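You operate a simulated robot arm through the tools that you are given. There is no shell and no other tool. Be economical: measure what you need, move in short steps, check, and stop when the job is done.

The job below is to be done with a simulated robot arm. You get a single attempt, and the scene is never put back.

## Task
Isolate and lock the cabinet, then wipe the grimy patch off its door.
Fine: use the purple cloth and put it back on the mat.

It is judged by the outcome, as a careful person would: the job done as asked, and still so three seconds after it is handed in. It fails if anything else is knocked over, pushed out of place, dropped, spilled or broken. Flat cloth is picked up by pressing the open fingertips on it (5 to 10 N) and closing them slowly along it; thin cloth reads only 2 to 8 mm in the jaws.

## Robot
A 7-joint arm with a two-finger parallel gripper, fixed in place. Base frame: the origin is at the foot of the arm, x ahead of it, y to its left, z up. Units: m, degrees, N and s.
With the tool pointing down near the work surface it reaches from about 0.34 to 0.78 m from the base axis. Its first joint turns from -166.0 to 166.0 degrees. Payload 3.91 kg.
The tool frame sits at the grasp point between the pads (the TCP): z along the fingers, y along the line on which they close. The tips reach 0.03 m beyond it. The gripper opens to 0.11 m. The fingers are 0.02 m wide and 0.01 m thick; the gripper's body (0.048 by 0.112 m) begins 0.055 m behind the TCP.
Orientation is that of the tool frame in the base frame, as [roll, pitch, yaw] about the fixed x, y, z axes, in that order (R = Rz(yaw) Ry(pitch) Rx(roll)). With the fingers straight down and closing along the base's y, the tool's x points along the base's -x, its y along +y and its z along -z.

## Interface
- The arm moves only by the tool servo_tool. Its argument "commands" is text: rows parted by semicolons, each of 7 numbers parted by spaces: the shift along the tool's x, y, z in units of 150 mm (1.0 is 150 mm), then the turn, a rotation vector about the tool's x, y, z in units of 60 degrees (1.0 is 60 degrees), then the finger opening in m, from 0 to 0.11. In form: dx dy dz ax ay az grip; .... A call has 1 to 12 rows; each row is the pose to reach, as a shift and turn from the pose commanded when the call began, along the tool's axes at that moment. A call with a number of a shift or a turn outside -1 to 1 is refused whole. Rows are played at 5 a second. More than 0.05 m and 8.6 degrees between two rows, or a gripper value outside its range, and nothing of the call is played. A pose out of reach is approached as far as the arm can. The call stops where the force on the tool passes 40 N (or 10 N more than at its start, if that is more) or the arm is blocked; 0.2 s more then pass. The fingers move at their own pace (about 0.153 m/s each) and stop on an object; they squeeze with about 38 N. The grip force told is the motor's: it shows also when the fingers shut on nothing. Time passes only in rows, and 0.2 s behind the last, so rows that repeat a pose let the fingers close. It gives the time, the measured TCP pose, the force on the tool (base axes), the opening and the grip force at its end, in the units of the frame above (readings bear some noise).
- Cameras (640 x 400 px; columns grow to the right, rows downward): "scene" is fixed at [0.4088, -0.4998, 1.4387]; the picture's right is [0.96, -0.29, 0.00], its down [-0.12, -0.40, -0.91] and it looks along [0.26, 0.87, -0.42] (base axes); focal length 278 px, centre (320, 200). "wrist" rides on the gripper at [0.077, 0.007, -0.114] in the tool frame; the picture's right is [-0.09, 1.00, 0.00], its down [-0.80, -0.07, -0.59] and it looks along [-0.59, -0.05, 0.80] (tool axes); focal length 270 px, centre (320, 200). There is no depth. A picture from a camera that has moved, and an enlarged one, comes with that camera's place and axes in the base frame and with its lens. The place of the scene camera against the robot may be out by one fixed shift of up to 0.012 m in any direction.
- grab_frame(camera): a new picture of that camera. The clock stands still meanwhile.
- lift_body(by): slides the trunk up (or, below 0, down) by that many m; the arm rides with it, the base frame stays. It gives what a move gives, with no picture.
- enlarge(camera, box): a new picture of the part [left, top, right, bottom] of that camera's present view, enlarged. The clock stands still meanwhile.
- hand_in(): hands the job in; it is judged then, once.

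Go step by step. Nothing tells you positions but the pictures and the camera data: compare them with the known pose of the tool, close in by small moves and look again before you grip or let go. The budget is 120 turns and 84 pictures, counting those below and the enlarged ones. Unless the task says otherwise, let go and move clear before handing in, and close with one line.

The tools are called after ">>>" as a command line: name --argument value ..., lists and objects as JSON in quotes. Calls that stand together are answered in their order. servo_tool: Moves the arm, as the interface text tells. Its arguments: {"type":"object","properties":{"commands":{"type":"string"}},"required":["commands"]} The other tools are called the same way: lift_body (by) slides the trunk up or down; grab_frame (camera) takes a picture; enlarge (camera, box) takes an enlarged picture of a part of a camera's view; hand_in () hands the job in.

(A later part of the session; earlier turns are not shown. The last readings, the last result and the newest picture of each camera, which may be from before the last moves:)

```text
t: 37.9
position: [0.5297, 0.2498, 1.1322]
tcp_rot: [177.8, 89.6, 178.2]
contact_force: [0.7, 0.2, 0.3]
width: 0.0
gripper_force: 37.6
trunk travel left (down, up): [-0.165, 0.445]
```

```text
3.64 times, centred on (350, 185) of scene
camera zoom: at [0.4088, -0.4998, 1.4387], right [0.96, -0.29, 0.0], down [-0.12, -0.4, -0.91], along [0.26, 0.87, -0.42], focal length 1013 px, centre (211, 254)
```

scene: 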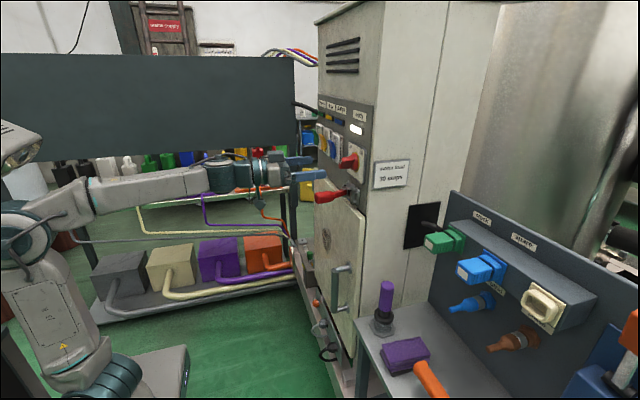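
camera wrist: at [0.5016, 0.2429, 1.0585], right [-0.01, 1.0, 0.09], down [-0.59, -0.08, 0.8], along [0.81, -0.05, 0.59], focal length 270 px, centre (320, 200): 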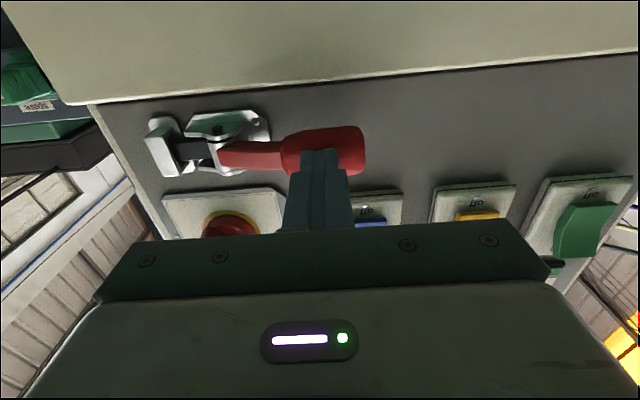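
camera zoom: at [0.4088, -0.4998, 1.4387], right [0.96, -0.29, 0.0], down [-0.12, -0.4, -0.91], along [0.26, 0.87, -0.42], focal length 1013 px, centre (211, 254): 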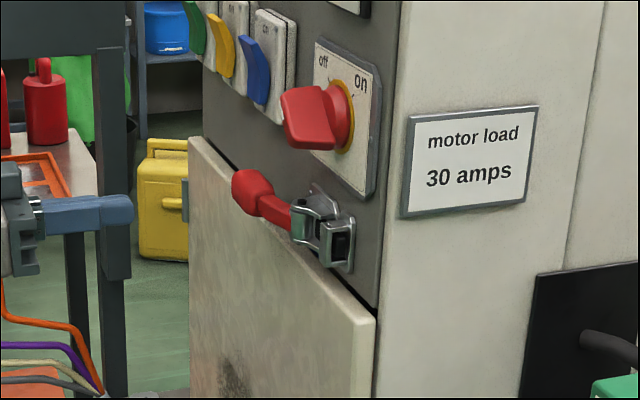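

The lever is latched with its tongue in the keeper. I want a square view of the knob to confirm it stayed at "off".

>>> servo_tool --commands "0 -0.2 0 0 0 0 0;0 -0.4 0 0 0 0 0;0 -0.45 0 0 0 0 0.05;0 -0.45 0 0 0 0 0.11;0 -0.45 0 0 0 0 0.11"

>>> enlarge --camera "wrist" --box '[220, 60, 420, 230]'

>>> enlarge --camera "scene" --box '[330, 100, 390, 180]'

```text
t: 39.1
position: [0.532, 0.1804, 1.1314]
tcp_rot: [175.9, 89.5, 176.4]
contact_force: [0.7, -0.7, 0.1]
width: 0.11
gripper_force: 0.0
trunk travel left (down, up): [-0.165, 0.445]
```

```text
2.35 times, centred on (320, 145) of wrist
camera zoom: at [0.4157, 0.1859, 1.0544], right [-0.01, 1.0, 0.09], down [-0.59, -0.08, 0.81], along [0.81, -0.05, 0.59], focal length 636 px, centre (320, 329)
```

zoom: 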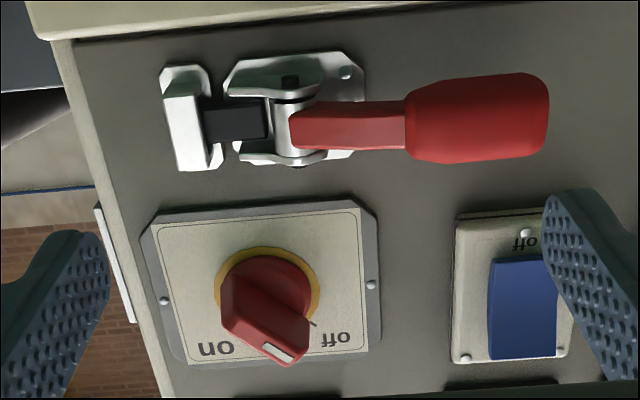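

```text
5.00 times, centred on (360, 140) of scene
camera zoom: at [0.4088, -0.4998, 1.4387], right [0.96, -0.29, 0.0], down [-0.12, -0.4, -0.91], along [0.26, 0.87, -0.42], focal length 1392 px, centre (120, 500)
```

zoom: 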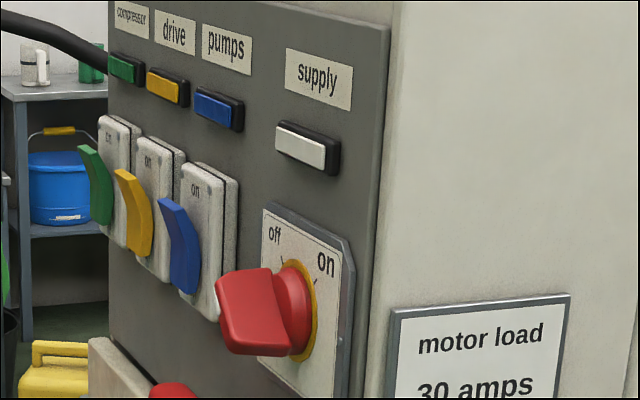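

The knob mark points at "off" and the lever is latched horizontally, so the cabinet is isolated and locked. Next is the cloth on the bench, near (0.725, -0.115), between the purple-handled stamp and an orange handle. I'll pitch the tool back down and raise the trunk.

>>> servo_tool --commands "0 0 -0.1 0 0.125 0 0.06;0 0 -0.1 0 0.25 0 0.06;0 0 -0.1 0 0.375 0 0.06;0 0 -0.1 0 0.5 0 0.06;0 0 -0.1 0 0.625 0 0.06;0 0 -0.1 0 0.75 0 0.06;0 0 -0.1 0 0.875 0 0.06;0 0 -0.1 0 1 0 0.06;0 0 -0.1 0 1 0 0.06"

>>> lift_body --by 0.15

```text
t: 41.1
position: [0.5171, 0.1814, 1.1317]
tcp_rot: [180.0, 29.5, -179.6]
contact_force: [-0.7, -0.1, 0.4]
width: 0.0598
gripper_force: 0.1
trunk travel left (down, up): [-0.165, 0.445]
```

```text
t: 42.9
position: [0.5175, 0.182, 1.2809]
tcp_rot: [-179.9, 29.4, -179.6]
contact_force: [-0.6, -0.2, -0.4]
width: 0.06
gripper_force: 0.0
trunk travel left (down, up): [-0.315, 0.295]
```

>>> servo_tool --commands "0.05 -0.2 0.09 0 0.1 0 0.06;0.1 -0.4 0.18 0 0.2 0 0.06;0.15 -0.6 0.28 0 0.3 0 0.06;0.2 -0.8 0.37 0 0.4 0 0.06;0.26 -1 0.465 0 0.49 0 0.06;0.26 -1 0.465 0 0.49 0 0.06"

>>> servo_tool --commands "0 -0.1 0 0 0 -0.12 0.06;0 -0.2 0 0 0 -0.24 0.06;0 -0.3 0 0 0 -0.36 0.06;0 -0.4 0 0 0 -0.48 0.06;0 -0.5 0 0 0 -0.6 0.06;0 -0.6 0 0 0 -0.72 0.06;0 -0.7 0 0 0 -0.84 0.06;0 -0.8 0 0 0 -0.96 0.06"

>>> lift_body --by 0.1

>>> grab_frame --camera "wrist"

```text
t: 44.3
position: [0.5183, 0.0418, 1.2073]
tcp_rot: [179.9, 2.1, -179.7]
contact_force: [0.6, 0.4, 0.6]
width: 0.0599
gripper_force: 0.0
out of reach, approached as far as the arm can: row 5, 6
trunk travel left (down, up): [-0.315, 0.295]
```

```text
t: 46.1
position: [0.5084, -0.0753, 1.1979]
tcp_rot: [179.9, 0.0, -121.9]
contact_force: [1.2, 1.3, -0.8]
width: 0.0599
gripper_force: 0.0
out of reach, approached as far as the arm can: row 1, 2, 3, 4, 5, 6, 7, 8
trunk travel left (down, up): [-0.315, 0.295]
```

```text
t: 47.4
position: [0.5057, -0.0778, 1.3]
tcp_rot: [-179.8, 0.3, -122.0]
contact_force: [0.0, 0.4, -0.3]
width: 0.06
gripper_force: 0.1
trunk travel left (down, up): [-0.415, 0.195]
```

```text
38 pictures are left
camera wrist: at [0.457, -0.1388, 1.4142], right [-0.8, 0.6, 0.0], down [0.48, 0.64, 0.6], along [0.36, 0.47, -0.8], focal length 270 px, centre (320, 200)
```

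wrist: 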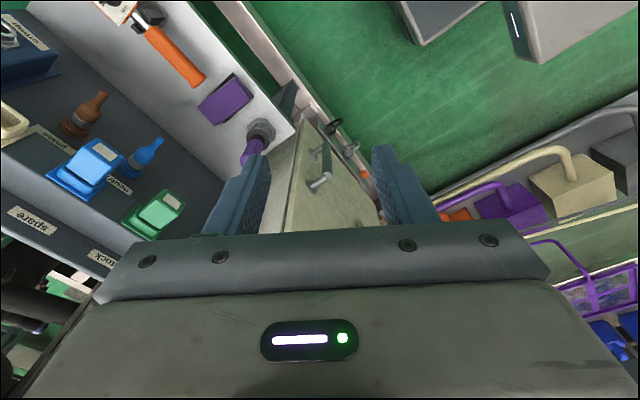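

The cloth is at about (0.726, -0.127), spanning x 0.67–0.78 and y -0.154 to -0.10, with the orange handle end at y -0.175. I'll finish the yaw and move toward it.

>>> servo_tool --commands "-0.05 -0.13 0.16 0 0 -0.11 0.06;-0.1 -0.26 0.32 0 0 -0.22 0.06;-0.15 -0.39 0.48 0 0 -0.33 0.06;-0.2 -0.52 0.64 0 0 -0.44 0.06;-0.24 -0.636 0.8 0 0 -0.535 0.06;-0.24 -0.636 0.8 0 0 -0.535 0.06"

```text
t: 48.8
position: [0.6054, -0.0984, 1.1832]
tcp_rot: [-179.7, 0.0, -89.9]
contact_force: [0.2, 0.7, 0.0]
width: 0.0601
gripper_force: 0.1
trunk travel left (down, up): [-0.415, 0.195]
```

Plugs on the board overhang to about x 0.78 at z 1.1, so a vertical hand would come close to them. I'll go back to closing along y with the tool leaned back about 20°, which keeps the wrist clear.

>>> servo_tool --commands "0 0 0 0 0 0.12 0.06;0 0 0 0 0 0.24 0.06;0 0 0 0 0 0.36 0.06;0 0 0 0 0 0.48 0.06;0 0 0 0 0 0.6 0.06;0 0 0 0 0 0.72 0.06;0 0 0 0 0 0.84 0.06;0 0 0 0 0 0.96 0.06"

>>> servo_tool --commands "0 0 0.1 0 0 0.13 0.06;0 0 0.2 0 0 0.26 0.06;0 0 0.3 0 0 0.39 0.06;0 0 0.4 0 0 0.54 0.06;0 0 0.4 0 0 0.54 0.06"

>>> servo_tool --commands "0 -0.04 0.15 0 -0.1 0 0.06;0 -0.08 0.3 0 -0.2 0 0.06;0 -0.12 0.45 0 -0.3 0 0.06;0 -0.16 0.6 0 -0.36 0 0.06;0 -0.16 0.6 0 -0.36 0 0.06"

>>> grab_frame --camera "wrist"

```text
t: 50.6
position: [0.6053, -0.0976, 1.1816]
tcp_rot: [-179.8, 0.2, -147.6]
contact_force: [0.1, 0.0, -0.1]
width: 0.0599
gripper_force: 0.1
trunk travel left (down, up): [-0.415, 0.195]
```

```text
refused: row 4 steps farther than a row can; nothing moved
```

```text
t: 51.8
position: [0.6197, -0.1172, 1.0917]
tcp_rot: [-179.8, 21.8, -147.4]
contact_force: [0.2, 0.1, 0.1]
width: 0.06
gripper_force: 0.0
trunk travel left (down, up): [-0.415, 0.195]
```

```text
37 pictures are left
camera wrist: at [0.5185, -0.1734, 1.1687], right [-0.47, 0.88, 0.03], down [0.48, 0.22, 0.85], along [0.75, 0.41, -0.53], focal length 270 px, centre (320, 200)
```

wrist: 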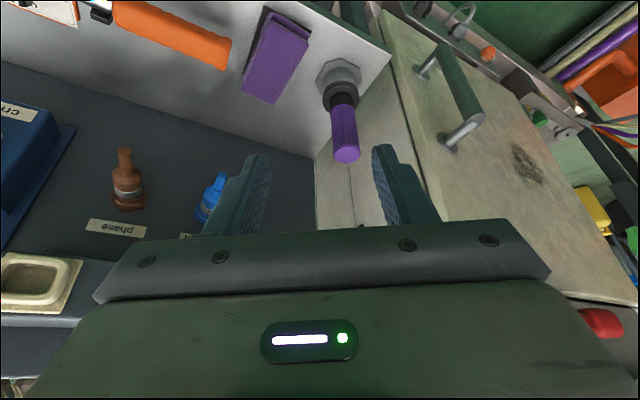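

>>> servo_tool --commands "0.008 -0.04 0.12 0.04 0 0.1 0.06;0.016 -0.08 0.24 0.08 0 0.2 0.06;0.024 -0.12 0.36 0.12 0 0.3 0.06;0.032 -0.16 0.48 0.16 0 0.4 0.06;0.04 -0.19 0.63 0.202 0 0.504 0.06;0.04 -0.19 0.63 0.202 0 0.504 0.06"

>>> grab_frame --camera "wrist"

>>> grab_frame --camera "scene"

```text
t: 53.2
position: [0.6586, -0.1245, 1.0006]
tcp_rot: [-179.9, 21.9, 179.9]
contact_force: [-0.2, 0.0, 0.8]
width: 0.0598
gripper_force: 0.1
trunk travel left (down, up): [-0.415, 0.195]
```

```text
36 pictures are left
camera wrist: at [0.544, -0.1189, 1.0787], right [0.08, 1.0, 0.03], down [0.52, -0.07, 0.85], along [0.85, -0.06, -0.52], focal length 270 px, centre (320, 200)
```

wrist: 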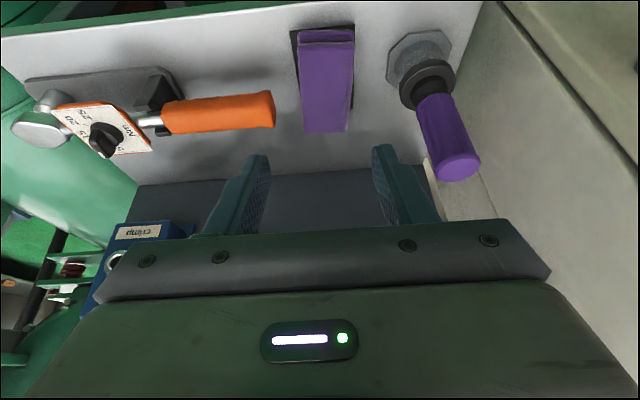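

```text
35 pictures are left
```

scene: 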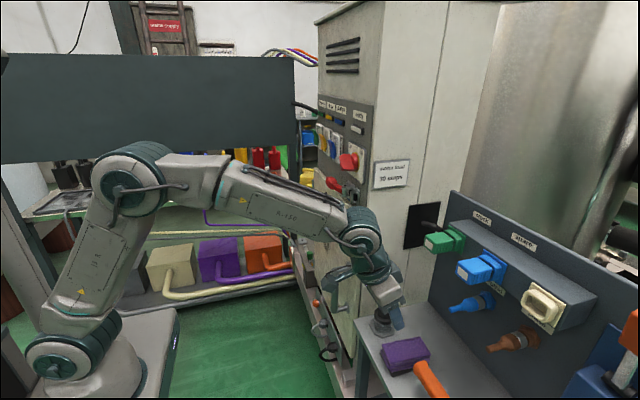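

Cloth top is roughly y -0.145 to -0.095 and x 0.675–0.785. I'll lower to about 4 cm above it, narrowing the fingers to 30 mm.

>>> servo_tool --commands "0.03 0.01 0.2 0 0 0 0.05;0.06 0.01 0.4 0 0 0 0.03;0.09 0.01 0.6 0 0 0 0.03;0.108 0.01 0.715 0 0 0 0.03;0.108 0.01 0.715 0 0 0 0.03"

>>> grab_frame --camera "wrist"

>>> enlarge --camera "scene" --box '[330, 240, 480, 400]'

```text
t: 54.4
position: [0.6842, -0.1242, 0.896]
tcp_rot: [-179.9, 21.8, 179.9]
contact_force: [0.0, -0.6, 0.2]
width: 0.0298
gripper_force: 0.1
trunk travel left (down, up): [-0.415, 0.195]
```

```text
34 pictures are left
camera wrist: at [0.5692, -0.117, 0.9721], right [0.08, 1.0, 0.03], down [0.52, -0.07, 0.85], along [0.85, -0.06, -0.52], focal length 270 px, centre (320, 200)
```

wrist: 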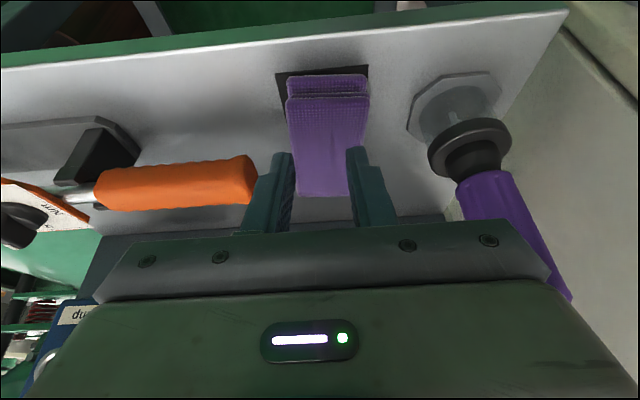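

```text
2.50 times, centred on (405, 320) of scene
camera zoom: at [0.4088, -0.4998, 1.4387], right [0.96, -0.29, 0.0], down [-0.12, -0.4, -0.91], along [0.26, 0.87, -0.42], focal length 696 px, centre (108, -100)
```

zoom: 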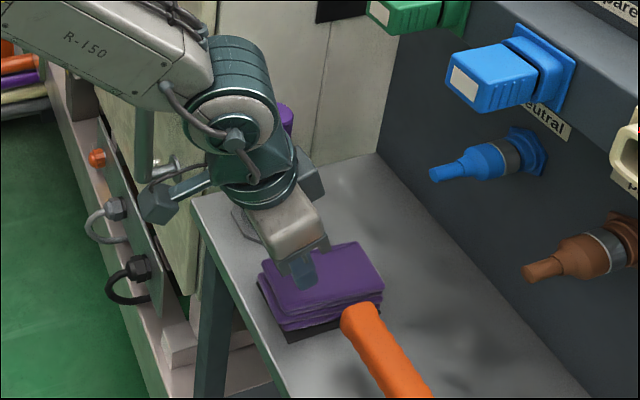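

The alignment is good and the cloth top is near z 0.83. I'll go down along the tool axis gently until I feel contact.

>>> servo_tool --commands "0 0.02 0.1 0 0 0 0.03;0 0.02 0.18 0 0 0 0.03;0 0.02 0.22 0 0 0 0.03;0 0.02 0.24 0 0 0 0.03"

```text
t: 55.4
position: [0.695, -0.1222, 0.871]
tcp_rot: [-179.7, 22.5, 180.0]
contact_force: [-10.4, 2.0, 20.9]
width: 0.0309
gripper_force: 0.3
trunk travel left (down, up): [-0.415, 0.195]
stopped in row 4: the force on the tool passed its limit (the readings are from after the stop); the commanded pose is now the measured one
```

Contact came a little early at 23 N, which is too hard. I'll ease back slightly to get 5–10 N.

>>> servo_tool --commands "0 0 -0.015 0 0 0 0.03;0 0 -0.015 0 0 0 0.03"

```text
t: 56.0
position: [0.6959, -0.122, 0.871]
tcp_rot: [-179.8, 22.4, -180.0]
contact_force: [-5.1, -0.3, 22.2]
width: 0.0308
gripper_force: 0.7
trunk travel left (down, up): [-0.415, 0.195]
```

>>> servo_tool --commands "0 0 -0.02 0 0 0 0.03;0 0 -0.03 0 0 0 0.03"

>>> grab_frame --camera "wrist"

```text
t: 56.6
position: [0.6946, -0.1218, 0.8709]
tcp_rot: [-179.9, 21.9, -180.0]
contact_force: [0.5, 0.2, 2.3]
width: 0.0299
gripper_force: 0.0
trunk travel left (down, up): [-0.415, 0.195]
```

```text
32 pictures are left
camera wrist: at [0.5792, -0.1151, 0.9485], right [0.08, 1.0, 0.03], down [0.52, -0.07, 0.85], along [0.85, -0.05, -0.52], focal length 270 px, centre (320, 200)
```

wrist: 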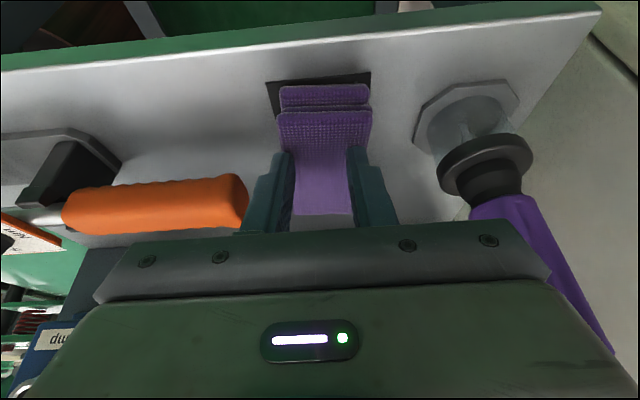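

That's a 2 N touch now. I'll press about 1.5 mm more and check the force.

>>> servo_tool --commands "0 0 0.01 0 0 0 0.03;0 0 0.01 0 0 0 0.03"

```text
t: 57.2
position: [0.6951, -0.122, 0.8721]
tcp_rot: [-179.7, 22.2, -180.0]
contact_force: [-0.9, 1.3, 2.0]
width: 0.0306
gripper_force: 0.5
trunk travel left (down, up): [-0.415, 0.195]
```

>>> servo_tool --commands "0 0 0.01 0 0 0 0.03;0 0 0.01 0 0 0 0.03"

```text
t: 57.8
position: [0.6971, -0.1229, 0.8719]
tcp_rot: [-179.8, 22.1, -180.0]
contact_force: [-3.6, 0.4, 7.9]
width: 0.0301
gripper_force: 0.3
trunk travel left (down, up): [-0.415, 0.195]
```

That's 8–9 N of pressure, so I'll close slowly.

>>> servo_tool --commands "0 0 0 0 0 0 0.027;0 0 0 0 0 0 0.024;0 0 0 0 0 0 0.021;0 0 0 0 0 0 0.018;0 0 0 0 0 0 0.015;0 0 0 0 0 0 0.012;0 0 0 0 0 0 0.009;0 0 0 0 0 0 0.006;0 0 0 0 0 0 0.003;0 0 0 0 0 0 0;0 0 0 0 0 0 0"

>>> grab_frame --camera "wrist"

```text
t: 60.2
position: [0.6953, -0.1208, 0.8707]
tcp_rot: [-179.8, 22.3, 179.9]
contact_force: [-2.4, 5.3, 12.5]
width: 0.0
gripper_force: 37.8
trunk travel left (down, up): [-0.415, 0.195]
```

```text
31 pictures are left
camera wrist: at [0.5798, -0.1147, 0.9477], right [0.08, 1.0, 0.03], down [0.52, -0.07, 0.85], along [0.85, -0.06, -0.52], focal length 270 px, centre (320, 200)
```

wrist: 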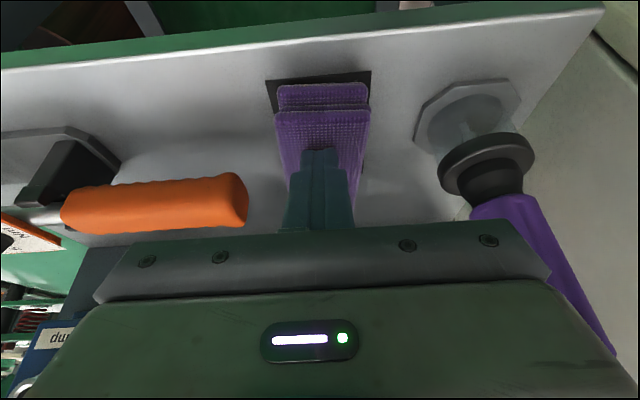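

The fingers closed on nothing, and the stack behaves like a firm folded pad about 50 mm wide and 40 mm high. I'll lift off, then grip it across its sides with less tilt.

>>> servo_tool --commands "0 0 -0.1 0 0 0 0;0 0 -0.2 0 0 0 0.03;0 0 -0.3 0 0 0 0.06;0 0 -0.35 0 0.1 0 0.08;0 0 -0.35 0 0.2 0 0.08;0 0 -0.35 0 0.2 0 0.08"

>>> grab_frame --camera "wrist"

>>> enlarge --camera "scene" --box '[330, 240, 480, 400]'

```text
t: 61.6
position: [0.6767, -0.1208, 0.9199]
tcp_rot: [-179.7, 9.9, 179.9]
contact_force: [-1.3, -0.1, 0.1]
width: 0.08
gripper_force: 0.0
trunk travel left (down, up): [-0.415, 0.195]
```

```text
30 pictures are left
camera wrist: at [0.5795, -0.1143, 1.0185], right [0.09, 1.0, 0.01], down [0.69, -0.07, 0.73], along [0.72, -0.06, -0.69], focal length 270 px, centre (320, 200)
```

wrist: 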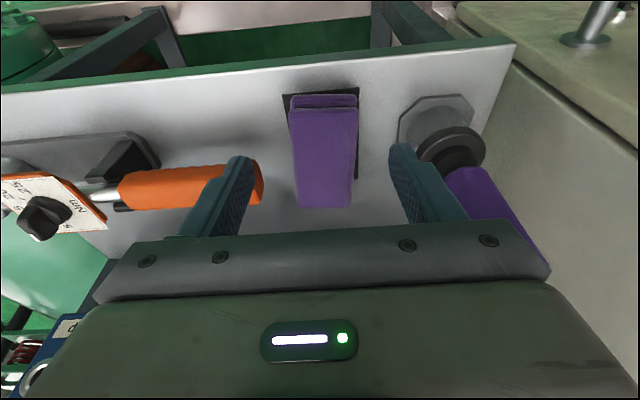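

```text
2.50 times, centred on (405, 320) of scene
camera zoom: at [0.4088, -0.4998, 1.4387], right [0.96, -0.29, 0.0], down [-0.12, -0.4, -0.91], along [0.26, 0.87, -0.42], focal length 696 px, centre (108, -100)
```

zoom: 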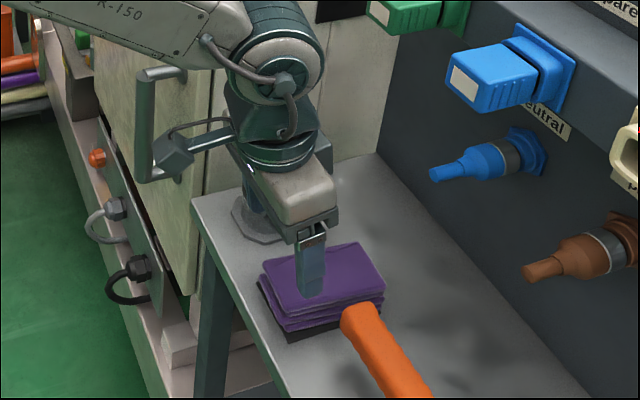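

The pad is centred at y ≈ -0.12 and is 50 mm wide, with the orange handle end about 1 cm beyond my left finger. I'll use a 64 mm opening and descend around the pad.

>>> servo_tool --commands "-0.07 0 0.03 0 0 0 0.064;-0.07 0 0.12 0 0 0 0.064;-0.07 0 0.22 0 0 0 0.064;-0.07 0 0.3 0 0 0 0.064"

>>> grab_frame --camera "wrist"

```text
t: 62.6
position: [0.6941, -0.1194, 0.8778]
tcp_rot: [-179.8, 10.0, 180.0]
contact_force: [0.4, 0.8, -0.4]
width: 0.0638
gripper_force: 0.0
trunk travel left (down, up): [-0.415, 0.195]
```

```text
28 pictures are left
camera wrist: at [0.5973, -0.1137, 0.9767], right [0.09, 1.0, 0.01], down [0.68, -0.07, 0.73], along [0.72, -0.06, -0.69], focal length 270 px, centre (320, 200)
```

wrist: 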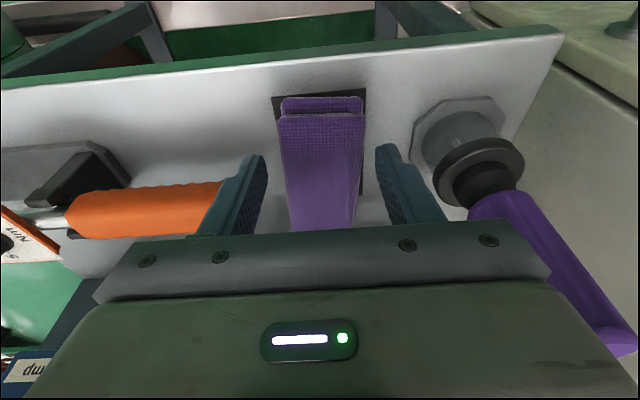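

>>> servo_tool --commands "0 0.01 0.07 0 0 0 0.064;0 0.01 0.14 0 0 0 0.064;0 0.01 0.2 0 0 0 0.064"

>>> enlarge --camera "scene" --box '[350, 280, 450, 400]'

```text
t: 63.4
position: [0.6994, -0.1205, 0.8465]
tcp_rot: [-179.9, 10.1, 179.9]
contact_force: [-0.4, -0.1, -0.1]
width: 0.064
gripper_force: 0.1
trunk travel left (down, up): [-0.415, 0.195]
```

```text
3.33 times, centred on (400, 340) of scene
camera zoom: at [0.4088, -0.4998, 1.4387], right [0.96, -0.29, 0.0], down [-0.12, -0.4, -0.91], along [0.26, 0.87, -0.42], focal length 928 px, centre (53, -267)
```

zoom: 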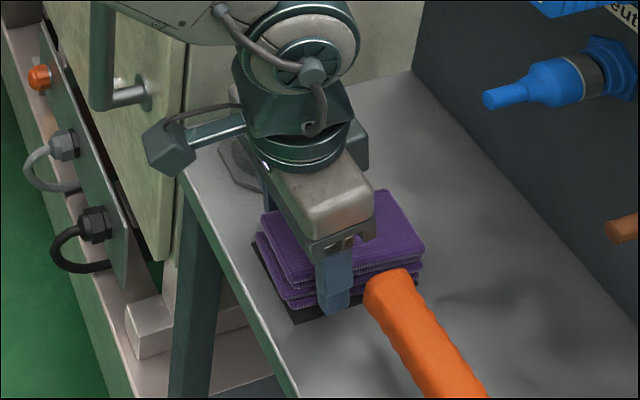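

The fingers straddle the pad cleanly. I'll close slowly.

>>> servo_tool --commands "0 0 0 0 0 0 0.058;0 0 0 0 0 0 0.053;0 0 0 0 0 0 0.048;0 0 0 0 0 0 0.043;0 0 0 0 0 0 0.038;0 0 0 0 0 0 0.03;0 0 0 0 0 0 0.02;0 0 0 0 0 0 0.01;0 0 0 0 0 0 0.005"

>>> grab_frame --camera "wrist"

```text
t: 65.4
position: [0.6997, -0.1204, 0.8468]
tcp_rot: [-179.9, 10.1, 179.9]
contact_force: [0.1, 0.3, 0.2]
width: 0.0551
gripper_force: 38.4
trunk travel left (down, up): [-0.415, 0.195]
```

```text
26 pictures are left
camera wrist: at [0.6025, -0.113, 0.9461], right [0.09, 1.0, 0.01], down [0.68, -0.07, 0.73], along [0.72, -0.06, -0.69], focal length 270 px, centre (320, 200)
```

wrist: 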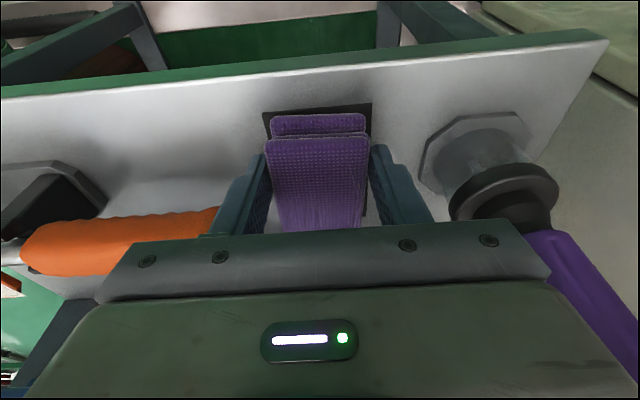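

The pad is gripped at 55 mm under 38 N. I'll lift it straight up and check that it comes whole, leaving the mat behind.

>>> servo_tool --commands "-0.02 0 -0.1 0 0 0 0.005;-0.045 0 -0.26 0 0 0 0.005;-0.07 0 -0.42 0 0 0 0.005;-0.1 0 -0.58 0 0 0 0.005;-0.13 0 -0.74 0 0 0 0.005"

>>> grab_frame --camera "scene"

>>> grab_frame --camera "wrist"

```text
t: 66.6
position: [0.6995, -0.1206, 0.9609]
tcp_rot: [-179.9, 10.1, 179.8]
contact_force: [0.4, -0.7, -0.8]
width: 0.0547
gripper_force: 38.1
trunk travel left (down, up): [-0.415, 0.195]
```

```text
25 pictures are left
```

scene: 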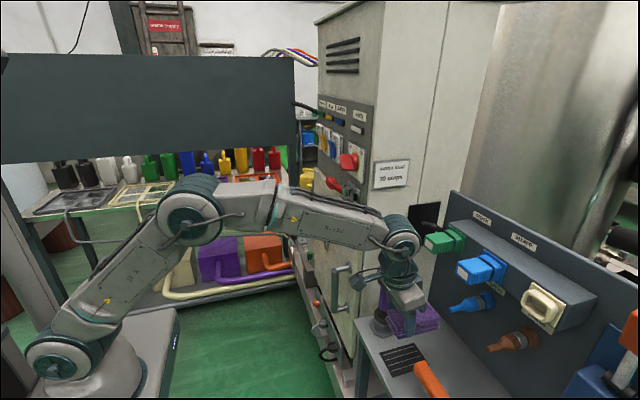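

```text
24 pictures are left
camera wrist: at [0.6028, -0.1135, 1.0593], right [0.09, 1.0, 0.01], down [0.68, -0.07, 0.73], along [0.72, -0.06, -0.69], focal length 270 px, centre (320, 200)
```

wrist: 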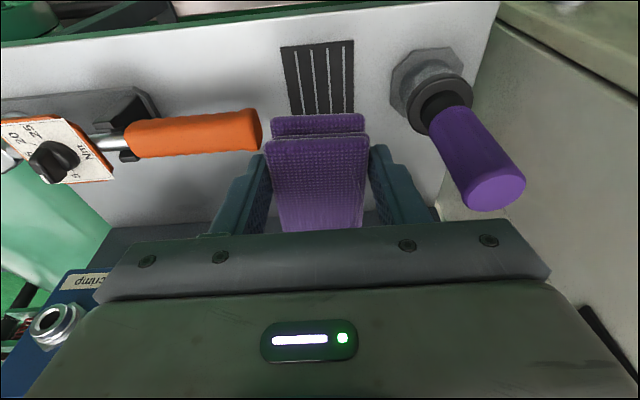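

The whole pad came up and the mat stayed put. The place-back pose is TCP (0.700, -0.120, 0.847) at pitch 10. I'll retreat from the bench and swing across toward the door.

>>> servo_tool --commands "0.17 0 -0.1 0 0 0 0.005;0.34 0 -0.2 0 0 0 0.005;0.51 0 -0.3 0 0 0 0.005;0.68 0 -0.4 0 0 0 0.005;0.86 0 -0.49 0 0 0 0.005;0.86 0.2 -0.49 0 0 0 0.005;0.86 0.4 -0.49 0 0 0 0.005;0.86 0.6 -0.49 0 0 0 0.005;0.86 0.8 -0.49 0 0 0 0.005;0.86 1 -0.49 0 0 0 0.005"

>>> servo_tool --commands "0 0.2 0 0 0 0 0.005;0 0.4 0 0 0 0 0.005;0 0.6 0 0 0 0 0.005;0 0.8 0 0 0 0 0.005;0 1 0 0 0 0 0.005;0 1 0 0 0 0 0.005"

>>> lift_body --by -0.15

```text
t: 68.8
position: [0.5572, 0.0295, 1.009]
tcp_rot: [-179.8, 10.1, 180.0]
contact_force: [-0.1, 0.6, 0.4]
width: 0.0543
gripper_force: 38.3
trunk travel left (down, up): [-0.415, 0.195]
```

```text
t: 70.2
position: [0.5607, 0.1821, 1.0091]
tcp_rot: [-179.8, 10.1, 179.9]
contact_force: [0.2, 0.5, -0.5]
width: 0.0542
gripper_force: 38.2
trunk travel left (down, up): [-0.415, 0.195]
```

```text
t: 71.9
position: [0.5613, 0.1822, 0.8604]
tcp_rot: [-179.8, 10.0, 179.9]
contact_force: [0.9, -0.1, -1.2]
width: 0.0542
gripper_force: 38.3
trunk travel left (down, up): [-0.265, 0.345]
```

I'll move left clear of the door handle, raise the hand, and pitch it up to face the door.

>>> servo_tool --commands "-0.027 0.155 -0.153 0 0 0 0.005;-0.053 0.31 -0.307 0 0 0 0.005;-0.08 0.465 -0.46 0 0 0 0.005;-0.107 0.62 -0.613 0 0 0 0.005;-0.133 0.775 -0.767 0 0 0 0.005;-0.16 0.93 -0.92 0 0 0 0.005;-0.16 0.93 -0.92 0 0 0 0.005"

>>> servo_tool --commands "-0.03 0 -0.08 0 -0.125 0 0.005;-0.06 0 -0.16 0 -0.25 0 0.005;-0.09 0 -0.24 0 -0.375 0 0.005;-0.12 0 -0.32 0 -0.5 0 0.005;-0.155 0 -0.4 0 -0.625 0 0.005;-0.185 0 -0.48 0 -0.75 0 0.005;-0.215 0 -0.56 0 -0.875 0 0.005;-0.247 0 -0.633 0 -1 0 0.005"

```text
t: 73.5
position: [0.5641, 0.3211, 1.0008]
tcp_rot: [-179.9, 10.1, 179.9]
contact_force: [0.0, -0.9, -1.0]
width: 0.0539
gripper_force: 37.9
trunk travel left (down, up): [-0.265, 0.345]
```

```text
t: 75.3
position: [0.5817, 0.3223, 1.0975]
tcp_rot: [-179.7, 70.2, -179.6]
contact_force: [0.2, 0.1, -1.3]
width: 0.054
gripper_force: 37.9
trunk travel left (down, up): [-0.265, 0.345]
```

>>> servo_tool --commands "0 0 0 0 -0.12 0 0.005;0 0 0 0 -0.24 0 0.005;0 0 0 0 -0.36 0 0.005;0 0 0 0 -0.46 0 0.005;0 0 0 0 -0.46 0 0.005"

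>>> grab_frame --camera "wrist"

```text
t: 76.5
position: [0.5813, 0.3223, 1.0986]
tcp_rot: [-1.3, 82.2, -1.3]
contact_force: [0.0, 0.2, -0.3]
width: 0.0539
gripper_force: 37.6
trunk travel left (down, up): [-0.265, 0.345]
```

```text
23 pictures are left
camera wrist: at [0.4767, 0.3283, 1.0066], right [-0.01, 1.0, 0.08], down [-0.7, -0.07, 0.71], along [0.72, -0.05, 0.7], focal length 270 px, centre (320, 200)
```

wrist: 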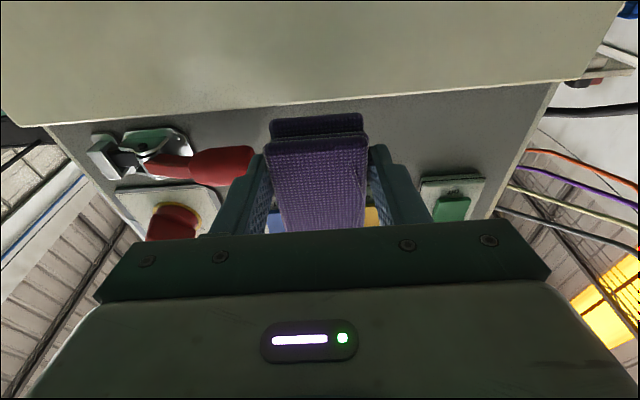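

The pad now faces the door nearly flat. I'll lower the trunk to patch height.

>>> lift_body --by -0.235

>>> grab_frame --camera "wrist"

>>> grab_frame --camera "scene"

```text
t: 79.0
position: [0.5803, 0.3226, 0.8645]
tcp_rot: [-1.4, 82.3, -1.6]
contact_force: [0.1, -0.7, -1.0]
width: 0.0539
gripper_force: 38.0
trunk travel left (down, up): [-0.03, 0.58]
```

```text
22 pictures are left
camera wrist: at [0.4765, 0.3282, 0.772], right [-0.01, 1.0, 0.08], down [-0.7, -0.07, 0.71], along [0.72, -0.05, 0.69], focal length 270 px, centre (320, 200)
```

wrist: 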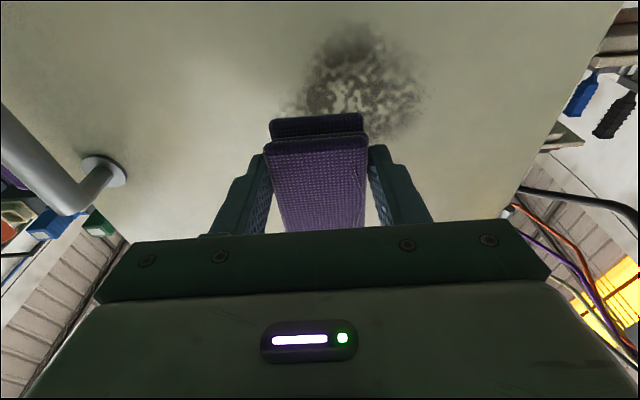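

```text
21 pictures are left
```

scene: 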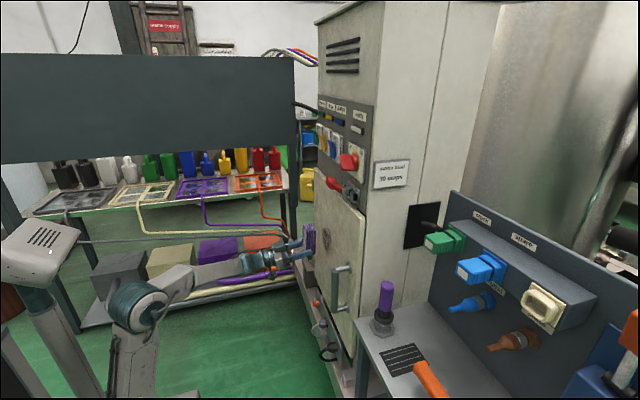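

The patch spans roughly y 0.295–0.405 and z 0.81–0.93. I'll approach the door in small steps until light contact.

>>> servo_tool --commands "0.045 0.04 0.08 0 0 0 0.005;0.09 0.09 0.17 0 0 0 0.005;0.135 0.13 0.25 0 0 0 0.005;0.139 0.13 0.28 0 0 0 0.005;0.143 0.13 0.3 0 0 0 0.005;0.146 0.13 0.32 0 0 0 0.005"

```text
t: 80.4
position: [0.6297, 0.3398, 0.8493]
tcp_rot: [-1.4, 82.3, -1.5]
contact_force: [-2.8, -0.7, -2.0]
width: 0.0539
gripper_force: 38.2
trunk travel left (down, up): [-0.03, 0.58]
```

>>> servo_tool --commands "0.002 0 0.015 0 0 0 0.005;0.004 0 0.03 0 0 0 0.005;0.004 0 0.03 0 0 0 0.005"

>>> grab_frame --camera "wrist"

```text
t: 81.2
position: [0.6356, 0.3415, 0.8481]
tcp_rot: [-1.6, 82.3, -1.6]
contact_force: [-18.1, -1.6, -6.0]
width: 0.0542
gripper_force: 37.7
trunk travel left (down, up): [-0.03, 0.58]
```

```text
20 pictures are left
camera wrist: at [0.5301, 0.3477, 0.7566], right [-0.01, 1.0, 0.08], down [-0.7, -0.07, 0.71], along [0.72, -0.05, 0.7], focal length 270 px, centre (320, 200)
```

wrist: 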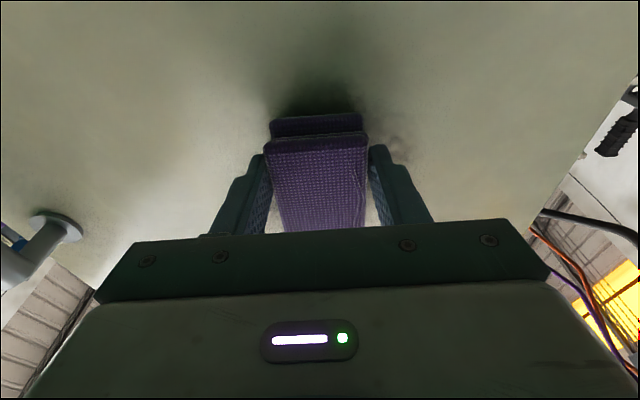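

Contact is at about 18 N. I'll wipe in strokes across the patch.

>>> servo_tool --commands "0 0.13 0 0 0 0 0.005;0 0.26 0 0 0 0 0.005;0 0.39 0 0 0 0 0.005;0 0.2 0 0 0 0 0.005;0 0 0 0 0 0 0.005;0 -0.17 0 0 0 0 0.005;0 -0.33 0 0 0 0 0.005;-0.165 -0.33 0.023 0 0 0 0.005;-0.165 -0.15 0.023 0 0 0 0.005;-0.165 0.05 0.023 0 0 0 0.005;-0.165 0.25 0.023 0 0 0 0.005;-0.165 0.39 0.023 0 0 0 0.005"

```text
t: 82.9
position: [0.6354, 0.2942, 0.8553]
tcp_rot: [-2.3, 82.8, -2.1]
contact_force: [-28.2, 7.3, -3.0]
width: 0.0543
gripper_force: 38.4
trunk travel left (down, up): [-0.03, 0.58]
stopped in row 8: the force on the tool passed its limit (the readings are from after the stop); the commanded pose is now the measured one
```

The upward move pushed past the force limit. I'll ease off a touch and continue at this height.

>>> servo_tool --commands "-0.03 0.05 -0.003 0 0 0 0.005;-0.06 0.1 0 0 0 0 0.005;-0.08 0.25 0 0 0 0 0.005;-0.1 0.4 0 0 0 0 0.005;-0.1 0.55 0 0 0 0 0.005;-0.1 0.72 0 0 0 0 0.005;0.05 0.72 -0.02 0 0 0 0.005;0.2 0.72 -0.03 0 0 0 0.005;0.2 0.55 -0.03 0 0 0 0.005;0.2 0.38 -0.03 0 0 0 0.005;0.2 0.2 -0.03 0 0 0 0.005;0.2 0.02 -0.03 0 0 0 0.005"

```text
t: 83.2
position: [0.6355, 0.2941, 0.8558]
tcp_rot: [-2.7, 82.9, -2.6]
contact_force: [-28.6, 0.4, -2.4]
width: 0.0539
gripper_force: 38.2
trunk travel left (down, up): [-0.03, 0.58]
stopped in row 1: the force on the tool passed its limit (the readings are from after the stop); the commanded pose is now the measured one
```

>>> servo_tool --commands "0 0 -0.03 0 0 0 0.005;0 0 -0.06 0 0 0 0.005;0 0 -0.15 0 0 0 0.005;0 0 -0.3 0 0 0 0.005"

>>> grab_frame --camera "wrist"

>>> enlarge --camera "scene" --box '[270, 190, 400, 330]'

```text
t: 84.2
position: [0.5941, 0.2911, 0.8493]
tcp_rot: [-2.3, 83.0, -2.3]
contact_force: [0.1, 0.2, -0.9]
width: 0.0539
gripper_force: 37.9
trunk travel left (down, up): [-0.03, 0.58]
```

```text
19 pictures are left
camera wrist: at [0.4888, 0.2973, 0.7585], right [-0.01, 1.0, 0.08], down [-0.69, -0.06, 0.72], along [0.73, -0.05, 0.69], focal length 270 px, centre (320, 200)
```

wrist: 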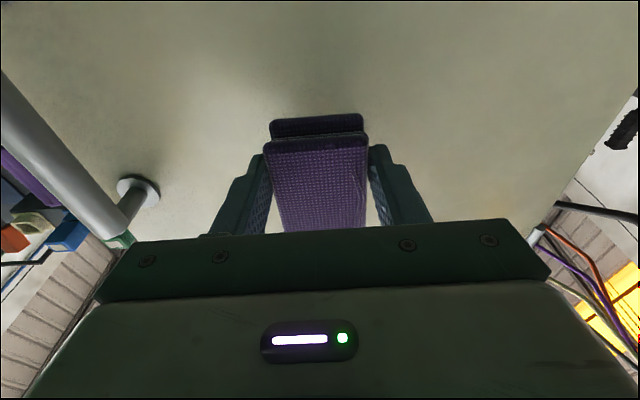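

```text
2.86 times, centred on (335, 260) of scene
camera zoom: at [0.4088, -0.4998, 1.4387], right [0.96, -0.29, 0.0], down [-0.12, -0.4, -0.91], along [0.26, 0.87, -0.42], focal length 796 px, centre (277, 29)
```

zoom: 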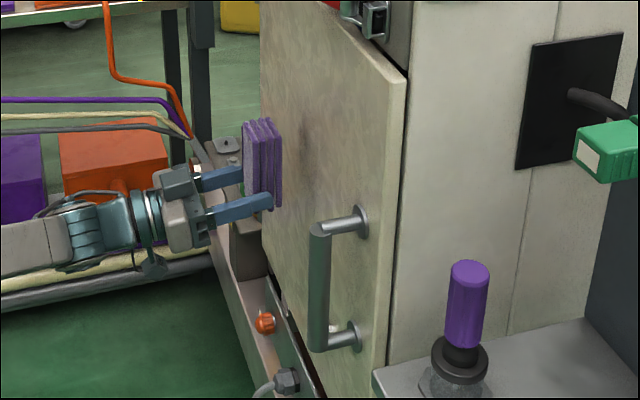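

Most of the grime is gone, but there may be a faint remnant above. I'll zoom in.

>>> enlarge --camera "scene" --box '[310, 200, 360, 260]'

```text
6.67 times, centred on (335, 230) of scene
camera zoom: at [0.4088, -0.4998, 1.4387], right [0.96, -0.29, 0.0], down [-0.12, -0.4, -0.91], along [0.26, 0.87, -0.42], focal length 1857 px, centre (220, 0)
```

zoom: 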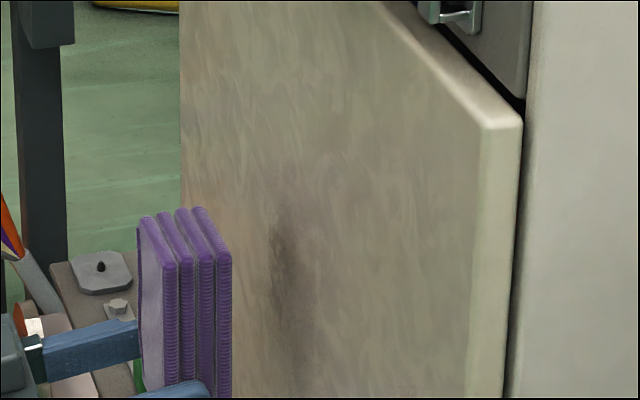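

That dark streak at about y 0.28, z 0.9 could be residue or shadow, so I'll make another pass slightly higher with light pressure.

>>> servo_tool --commands "-0.1 -0.073 0.1 0 0 0 0.005;-0.1 -0.073 0.2 0 0 0 0.005;-0.1 -0.073 0.255 0 0 0 0.005;-0.1 -0.073 0.274 0 0 0 0.005;-0.1 0.05 0.274 0 0 0 0.005;-0.1 0.17 0.274 0 0 0 0.005;-0.1 0.29 0.274 0 0 0 0.005;-0.1 0.41 0.274 0 0 0 0.005;-0.1 0.53 0.274 0 0 0 0.005;-0.1 0.65 0.274 0 0 0 0.005;-0.1 0.74 0.274 0 0 0 0.005"

```text
t: 86.6
position: [0.6339, 0.4042, 0.8679]
tcp_rot: [-2.4, 83.0, -2.6]
contact_force: [0.2, -0.1, -1.0]
width: 0.0541
gripper_force: 37.9
trunk travel left (down, up): [-0.03, 0.58]
```

There's no contact at this end, so the door sits slightly farther away here. I'll press in until I feel it, then sweep back.

>>> servo_tool --commands "0 0 0.02 0 0 0 0.005;0 0 0.035 0 0 0 0.005;0 0 0.035 0 0 0 0.005"

```text
t: 87.4
position: [0.635, 0.4055, 0.869]
tcp_rot: [-2.2, 83.1, -2.0]
contact_force: [-36.3, -9.0, -12.4]
width: 0.054
gripper_force: 37.8
trunk travel left (down, up): [-0.03, 0.58]
```

That's stiff at about 7 N per mm. I'll ease to around 15 N and sweep back, then a lower pass.

>>> servo_tool --commands "0 0 -0.02 0 0 0 0.005;0 -0.12 -0.02 0 0 0 0.005;0 -0.24 -0.02 0 0 0 0.005;0 -0.36 -0.02 0 0 0 0.005;0 -0.48 -0.02 0 0 0 0.005;0 -0.6 -0.02 0 0 0 0.005;0 -0.72 -0.02 0 0 0 0.005;0 -0.84 -0.02 0 0 0 0.005"

```text
t: 89.2
position: [0.6353, 0.2756, 0.8705]
tcp_rot: [-2.7, 82.9, -2.7]
contact_force: [-12.3, 3.5, -0.4]
width: 0.0538
gripper_force: 38.4
trunk travel left (down, up): [-0.03, 0.58]
```

That was a full sweep at about 12 N. Now I'll move down 35 mm and sweep the other way.

>>> servo_tool --commands "0.06 0 -0.007 0 0 0 0.005;0.12 0 -0.014 0 0 0 0.005;0.18 0 -0.021 0 0 0 0.005;0.235 0 -0.028 0 0 0 0.005;0.235 0.12 -0.028 0 0 0 0.005;0.235 0.25 -0.028 0 0 0 0.005;0.235 0.38 -0.028 0 0 0 0.005;0.235 0.51 -0.028 0 0 0 0.005;0.235 0.64 -0.028 0 0 0 0.005;0.235 0.77 -0.028 0 0 0 0.005;0.235 0.87 -0.028 0 0 0 0.005"

>>> servo_tool --commands "0 0 -0.05 0 0 0 0.005;0 0 -0.15 0 0 0 0.005;0 0 -0.3 0 0 0 0.005;0 0 -0.45 0 0 0 0.005"

>>> enlarge --camera "scene" --box '[300, 190, 370, 280]'

>>> grab_frame --camera "wrist"

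```text
t: 91.6
position: [0.6346, 0.409, 0.8339]
tcp_rot: [-2.5, 82.9, -2.6]
contact_force: [-0.8, 0.7, -1.1]
width: 0.0538
gripper_force: 38.2
trunk travel left (down, up): [-0.03, 0.58]
```

```text
t: 92.6
position: [0.57, 0.4065, 0.8244]
tcp_rot: [-2.7, 82.9, -2.9]
contact_force: [0.6, -0.4, -0.9]
width: 0.0538
gripper_force: 38.2
trunk travel left (down, up): [-0.03, 0.58]
```

```text
4.44 times, centred on (335, 235) of scene
camera zoom: at [0.4088, -0.4998, 1.4387], right [0.96, -0.29, 0.0], down [-0.12, -0.4, -0.91], along [0.26, 0.87, -0.42], focal length 1238 px, centre (253, 44)
```

zoom: 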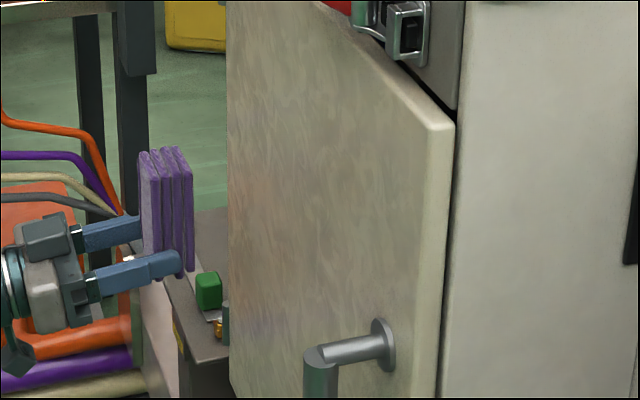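

```text
15 pictures are left
camera wrist: at [0.4643, 0.4136, 0.7329], right [-0.01, 1.0, 0.08], down [-0.69, -0.06, 0.72], along [0.73, -0.05, 0.69], focal length 270 px, centre (320, 200)
```

wrist: 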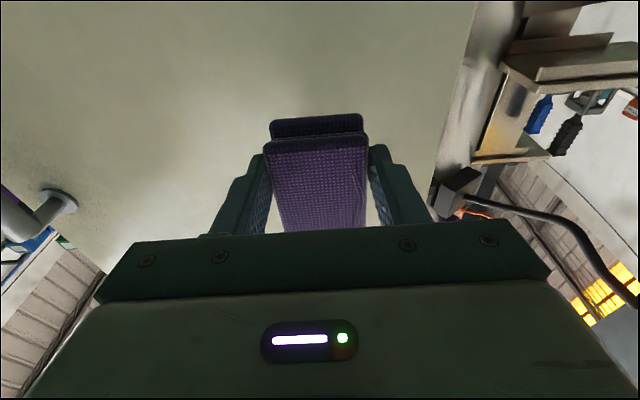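

The door is clean, and the streak was only the pad's shadow. Now I'll bring the cloth back: raise the trunk, pitch the tool down, and return to the mat.

>>> lift_body --by 0.235

>>> servo_tool --commands "0 -0.07 0 0 0.125 0 0.005;0 -0.14 0 0 0.25 0 0.005;0 -0.21 0 0 0.375 0 0.005;0 -0.28 0 0 0.5 0 0.005;0 -0.35 0 0 0.625 0 0.005;0 -0.42 0 0 0.75 0 0.005;0 -0.49 0 0 0.875 0 0.005;0 -0.56 0 0 1 0 0.005;0 -0.56 0 0 1 0 0.005"

>>> lift_body --by 0.15

```text
t: 95.1
position: [0.5697, 0.407, 1.0592]
tcp_rot: [-2.6, 83.1, -2.8]
contact_force: [0.3, 0.1, -1.1]
width: 0.0543
gripper_force: 38.2
trunk travel left (down, up): [-0.265, 0.345]
```

```text
t: 97.1
position: [0.5708, 0.326, 1.0573]
tcp_rot: [-179.6, 37.0, -179.9]
contact_force: [0.2, 0.2, 0.0]
width: 0.0539
gripper_force: 37.7
trunk travel left (down, up): [-0.265, 0.345]
```

```text
t: 98.8
position: [0.571, 0.3257, 1.2072]
tcp_rot: [-179.6, 37.1, -179.9]
contact_force: [0.9, -0.7, -1.4]
width: 0.054
gripper_force: 38.3
trunk travel left (down, up): [-0.415, 0.195]
```

I'll pull back from the panel first, then finish pitching and move right.

>>> servo_tool --commands "0.2 0 0 0 0 0 0.005;0.4 0 0 0 0 0 0.005;0.6 0 0.13 0 0 0 0.005;0.6 0 0.13 0 0.11 0 0.005;0.6 0 0.13 0 0.22 0 0.005;0.6 0 0.13 0 0.33 0 0.005;0.6 0 0.13 0 0.45 0 0.005;0.6 -0.25 0.13 0 0.45 0 0.005;0.6 -0.5 0.13 0 0.45 0 0.005;0.6 -0.75 0.13 0 0.45 0 0.005;0.6 -1 0.13 0 0.45 0 0.005;0.6 -1 0.13 0 0.45 0 0.005"

>>> servo_tool --commands "0 -0.2 0.1 0 0 0 0.005;0 -0.4 0.2 0 0 0 0.005;0 -0.6 0.3 0 0 0 0.005;0 -0.8 0.4 0 0 0 0.005;0 -1 0.5 0 0 0 0.005;0 -1 0.5 0 0 0 0.005"

```text
t: 101.5
position: [0.5129, 0.1724, 1.1418]
tcp_rot: [-179.7, 10.0, 179.9]
contact_force: [0.1, -1.1, -1.1]
width: 0.0538
gripper_force: 37.8
trunk travel left (down, up): [-0.415, 0.195]
```

```text
t: 102.8
position: [0.5222, 0.023, 1.0659]
tcp_rot: [-179.6, 10.0, 179.8]
contact_force: [1.1, -0.2, -0.6]
width: 0.054
gripper_force: 38.3
trunk travel left (down, up): [-0.415, 0.195]
```

>>> servo_tool --commands "-0.035 -0.19 0.095 0 0 0 0.005;-0.07 -0.38 0.19 0 0 0 0.005;-0.105 -0.57 0.286 0 0 0 0.005;-0.14 -0.76 0.38 0 0 0 0.005;-0.173 -0.956 0.477 0 0 0 0.005;-0.173 -0.956 0.477 0 0 0 0.005"

>>> servo_tool --commands "-0.15 0 0.07 0 0 0 0.005;-0.3 0 0.14 0 0 0 0.005;-0.45 0 0.21 0 0 0 0.005;-0.6 0 0.28 0 0 0 0.005;-0.75 0 0.35 0 0 0 0.005;-0.873 0 0.425 0 0 0 0.005;-0.873 0 0.425 0 0 0 0.005"

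>>> grab_frame --camera "wrist"

>>> enlarge --camera "scene" --box '[340, 250, 480, 400]'

```text
t: 104.2
position: [0.561, -0.1194, 1.0012]
tcp_rot: [-179.8, 10.0, 179.9]
contact_force: [-0.1, -0.3, -1.0]
width: 0.0542
gripper_force: 38.5
trunk travel left (down, up): [-0.415, 0.195]
```

```text
t: 105.8
position: [0.7012, -0.1209, 0.962]
tcp_rot: [-179.7, 10.0, 179.9]
contact_force: [0.5, -0.5, 0.2]
width: 0.0539
gripper_force: 38.3
trunk travel left (down, up): [-0.415, 0.195]
```

```text
14 pictures are left
camera wrist: at [0.6044, -0.1139, 1.0616], right [0.09, 1.0, 0.01], down [0.69, -0.07, 0.72], along [0.72, -0.06, -0.69], focal length 270 px, centre (320, 200)
```

wrist: 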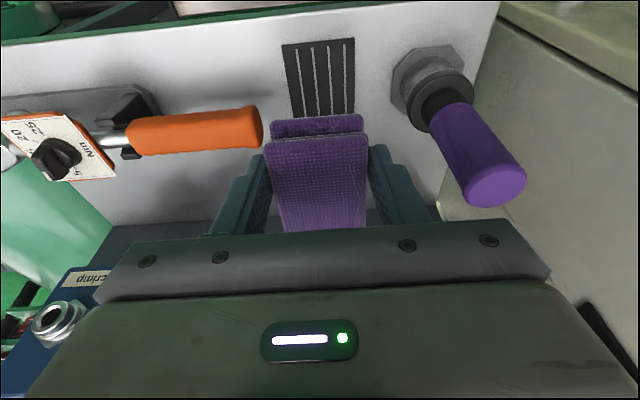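

```text
2.67 times, centred on (410, 325) of scene
camera zoom: at [0.4088, -0.4998, 1.4387], right [0.96, -0.29, 0.0], down [-0.12, -0.4, -0.91], along [0.26, 0.87, -0.42], focal length 743 px, centre (80, -133)
```

zoom: 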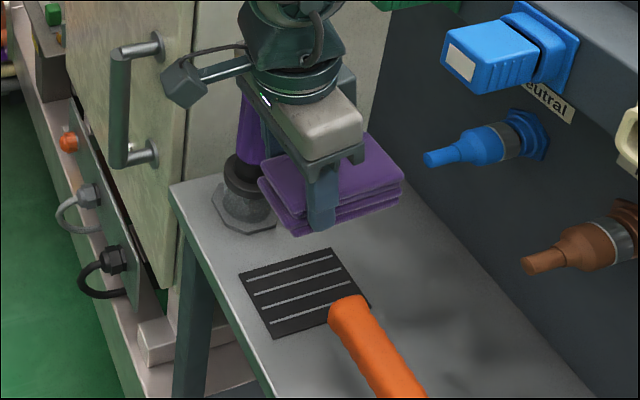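

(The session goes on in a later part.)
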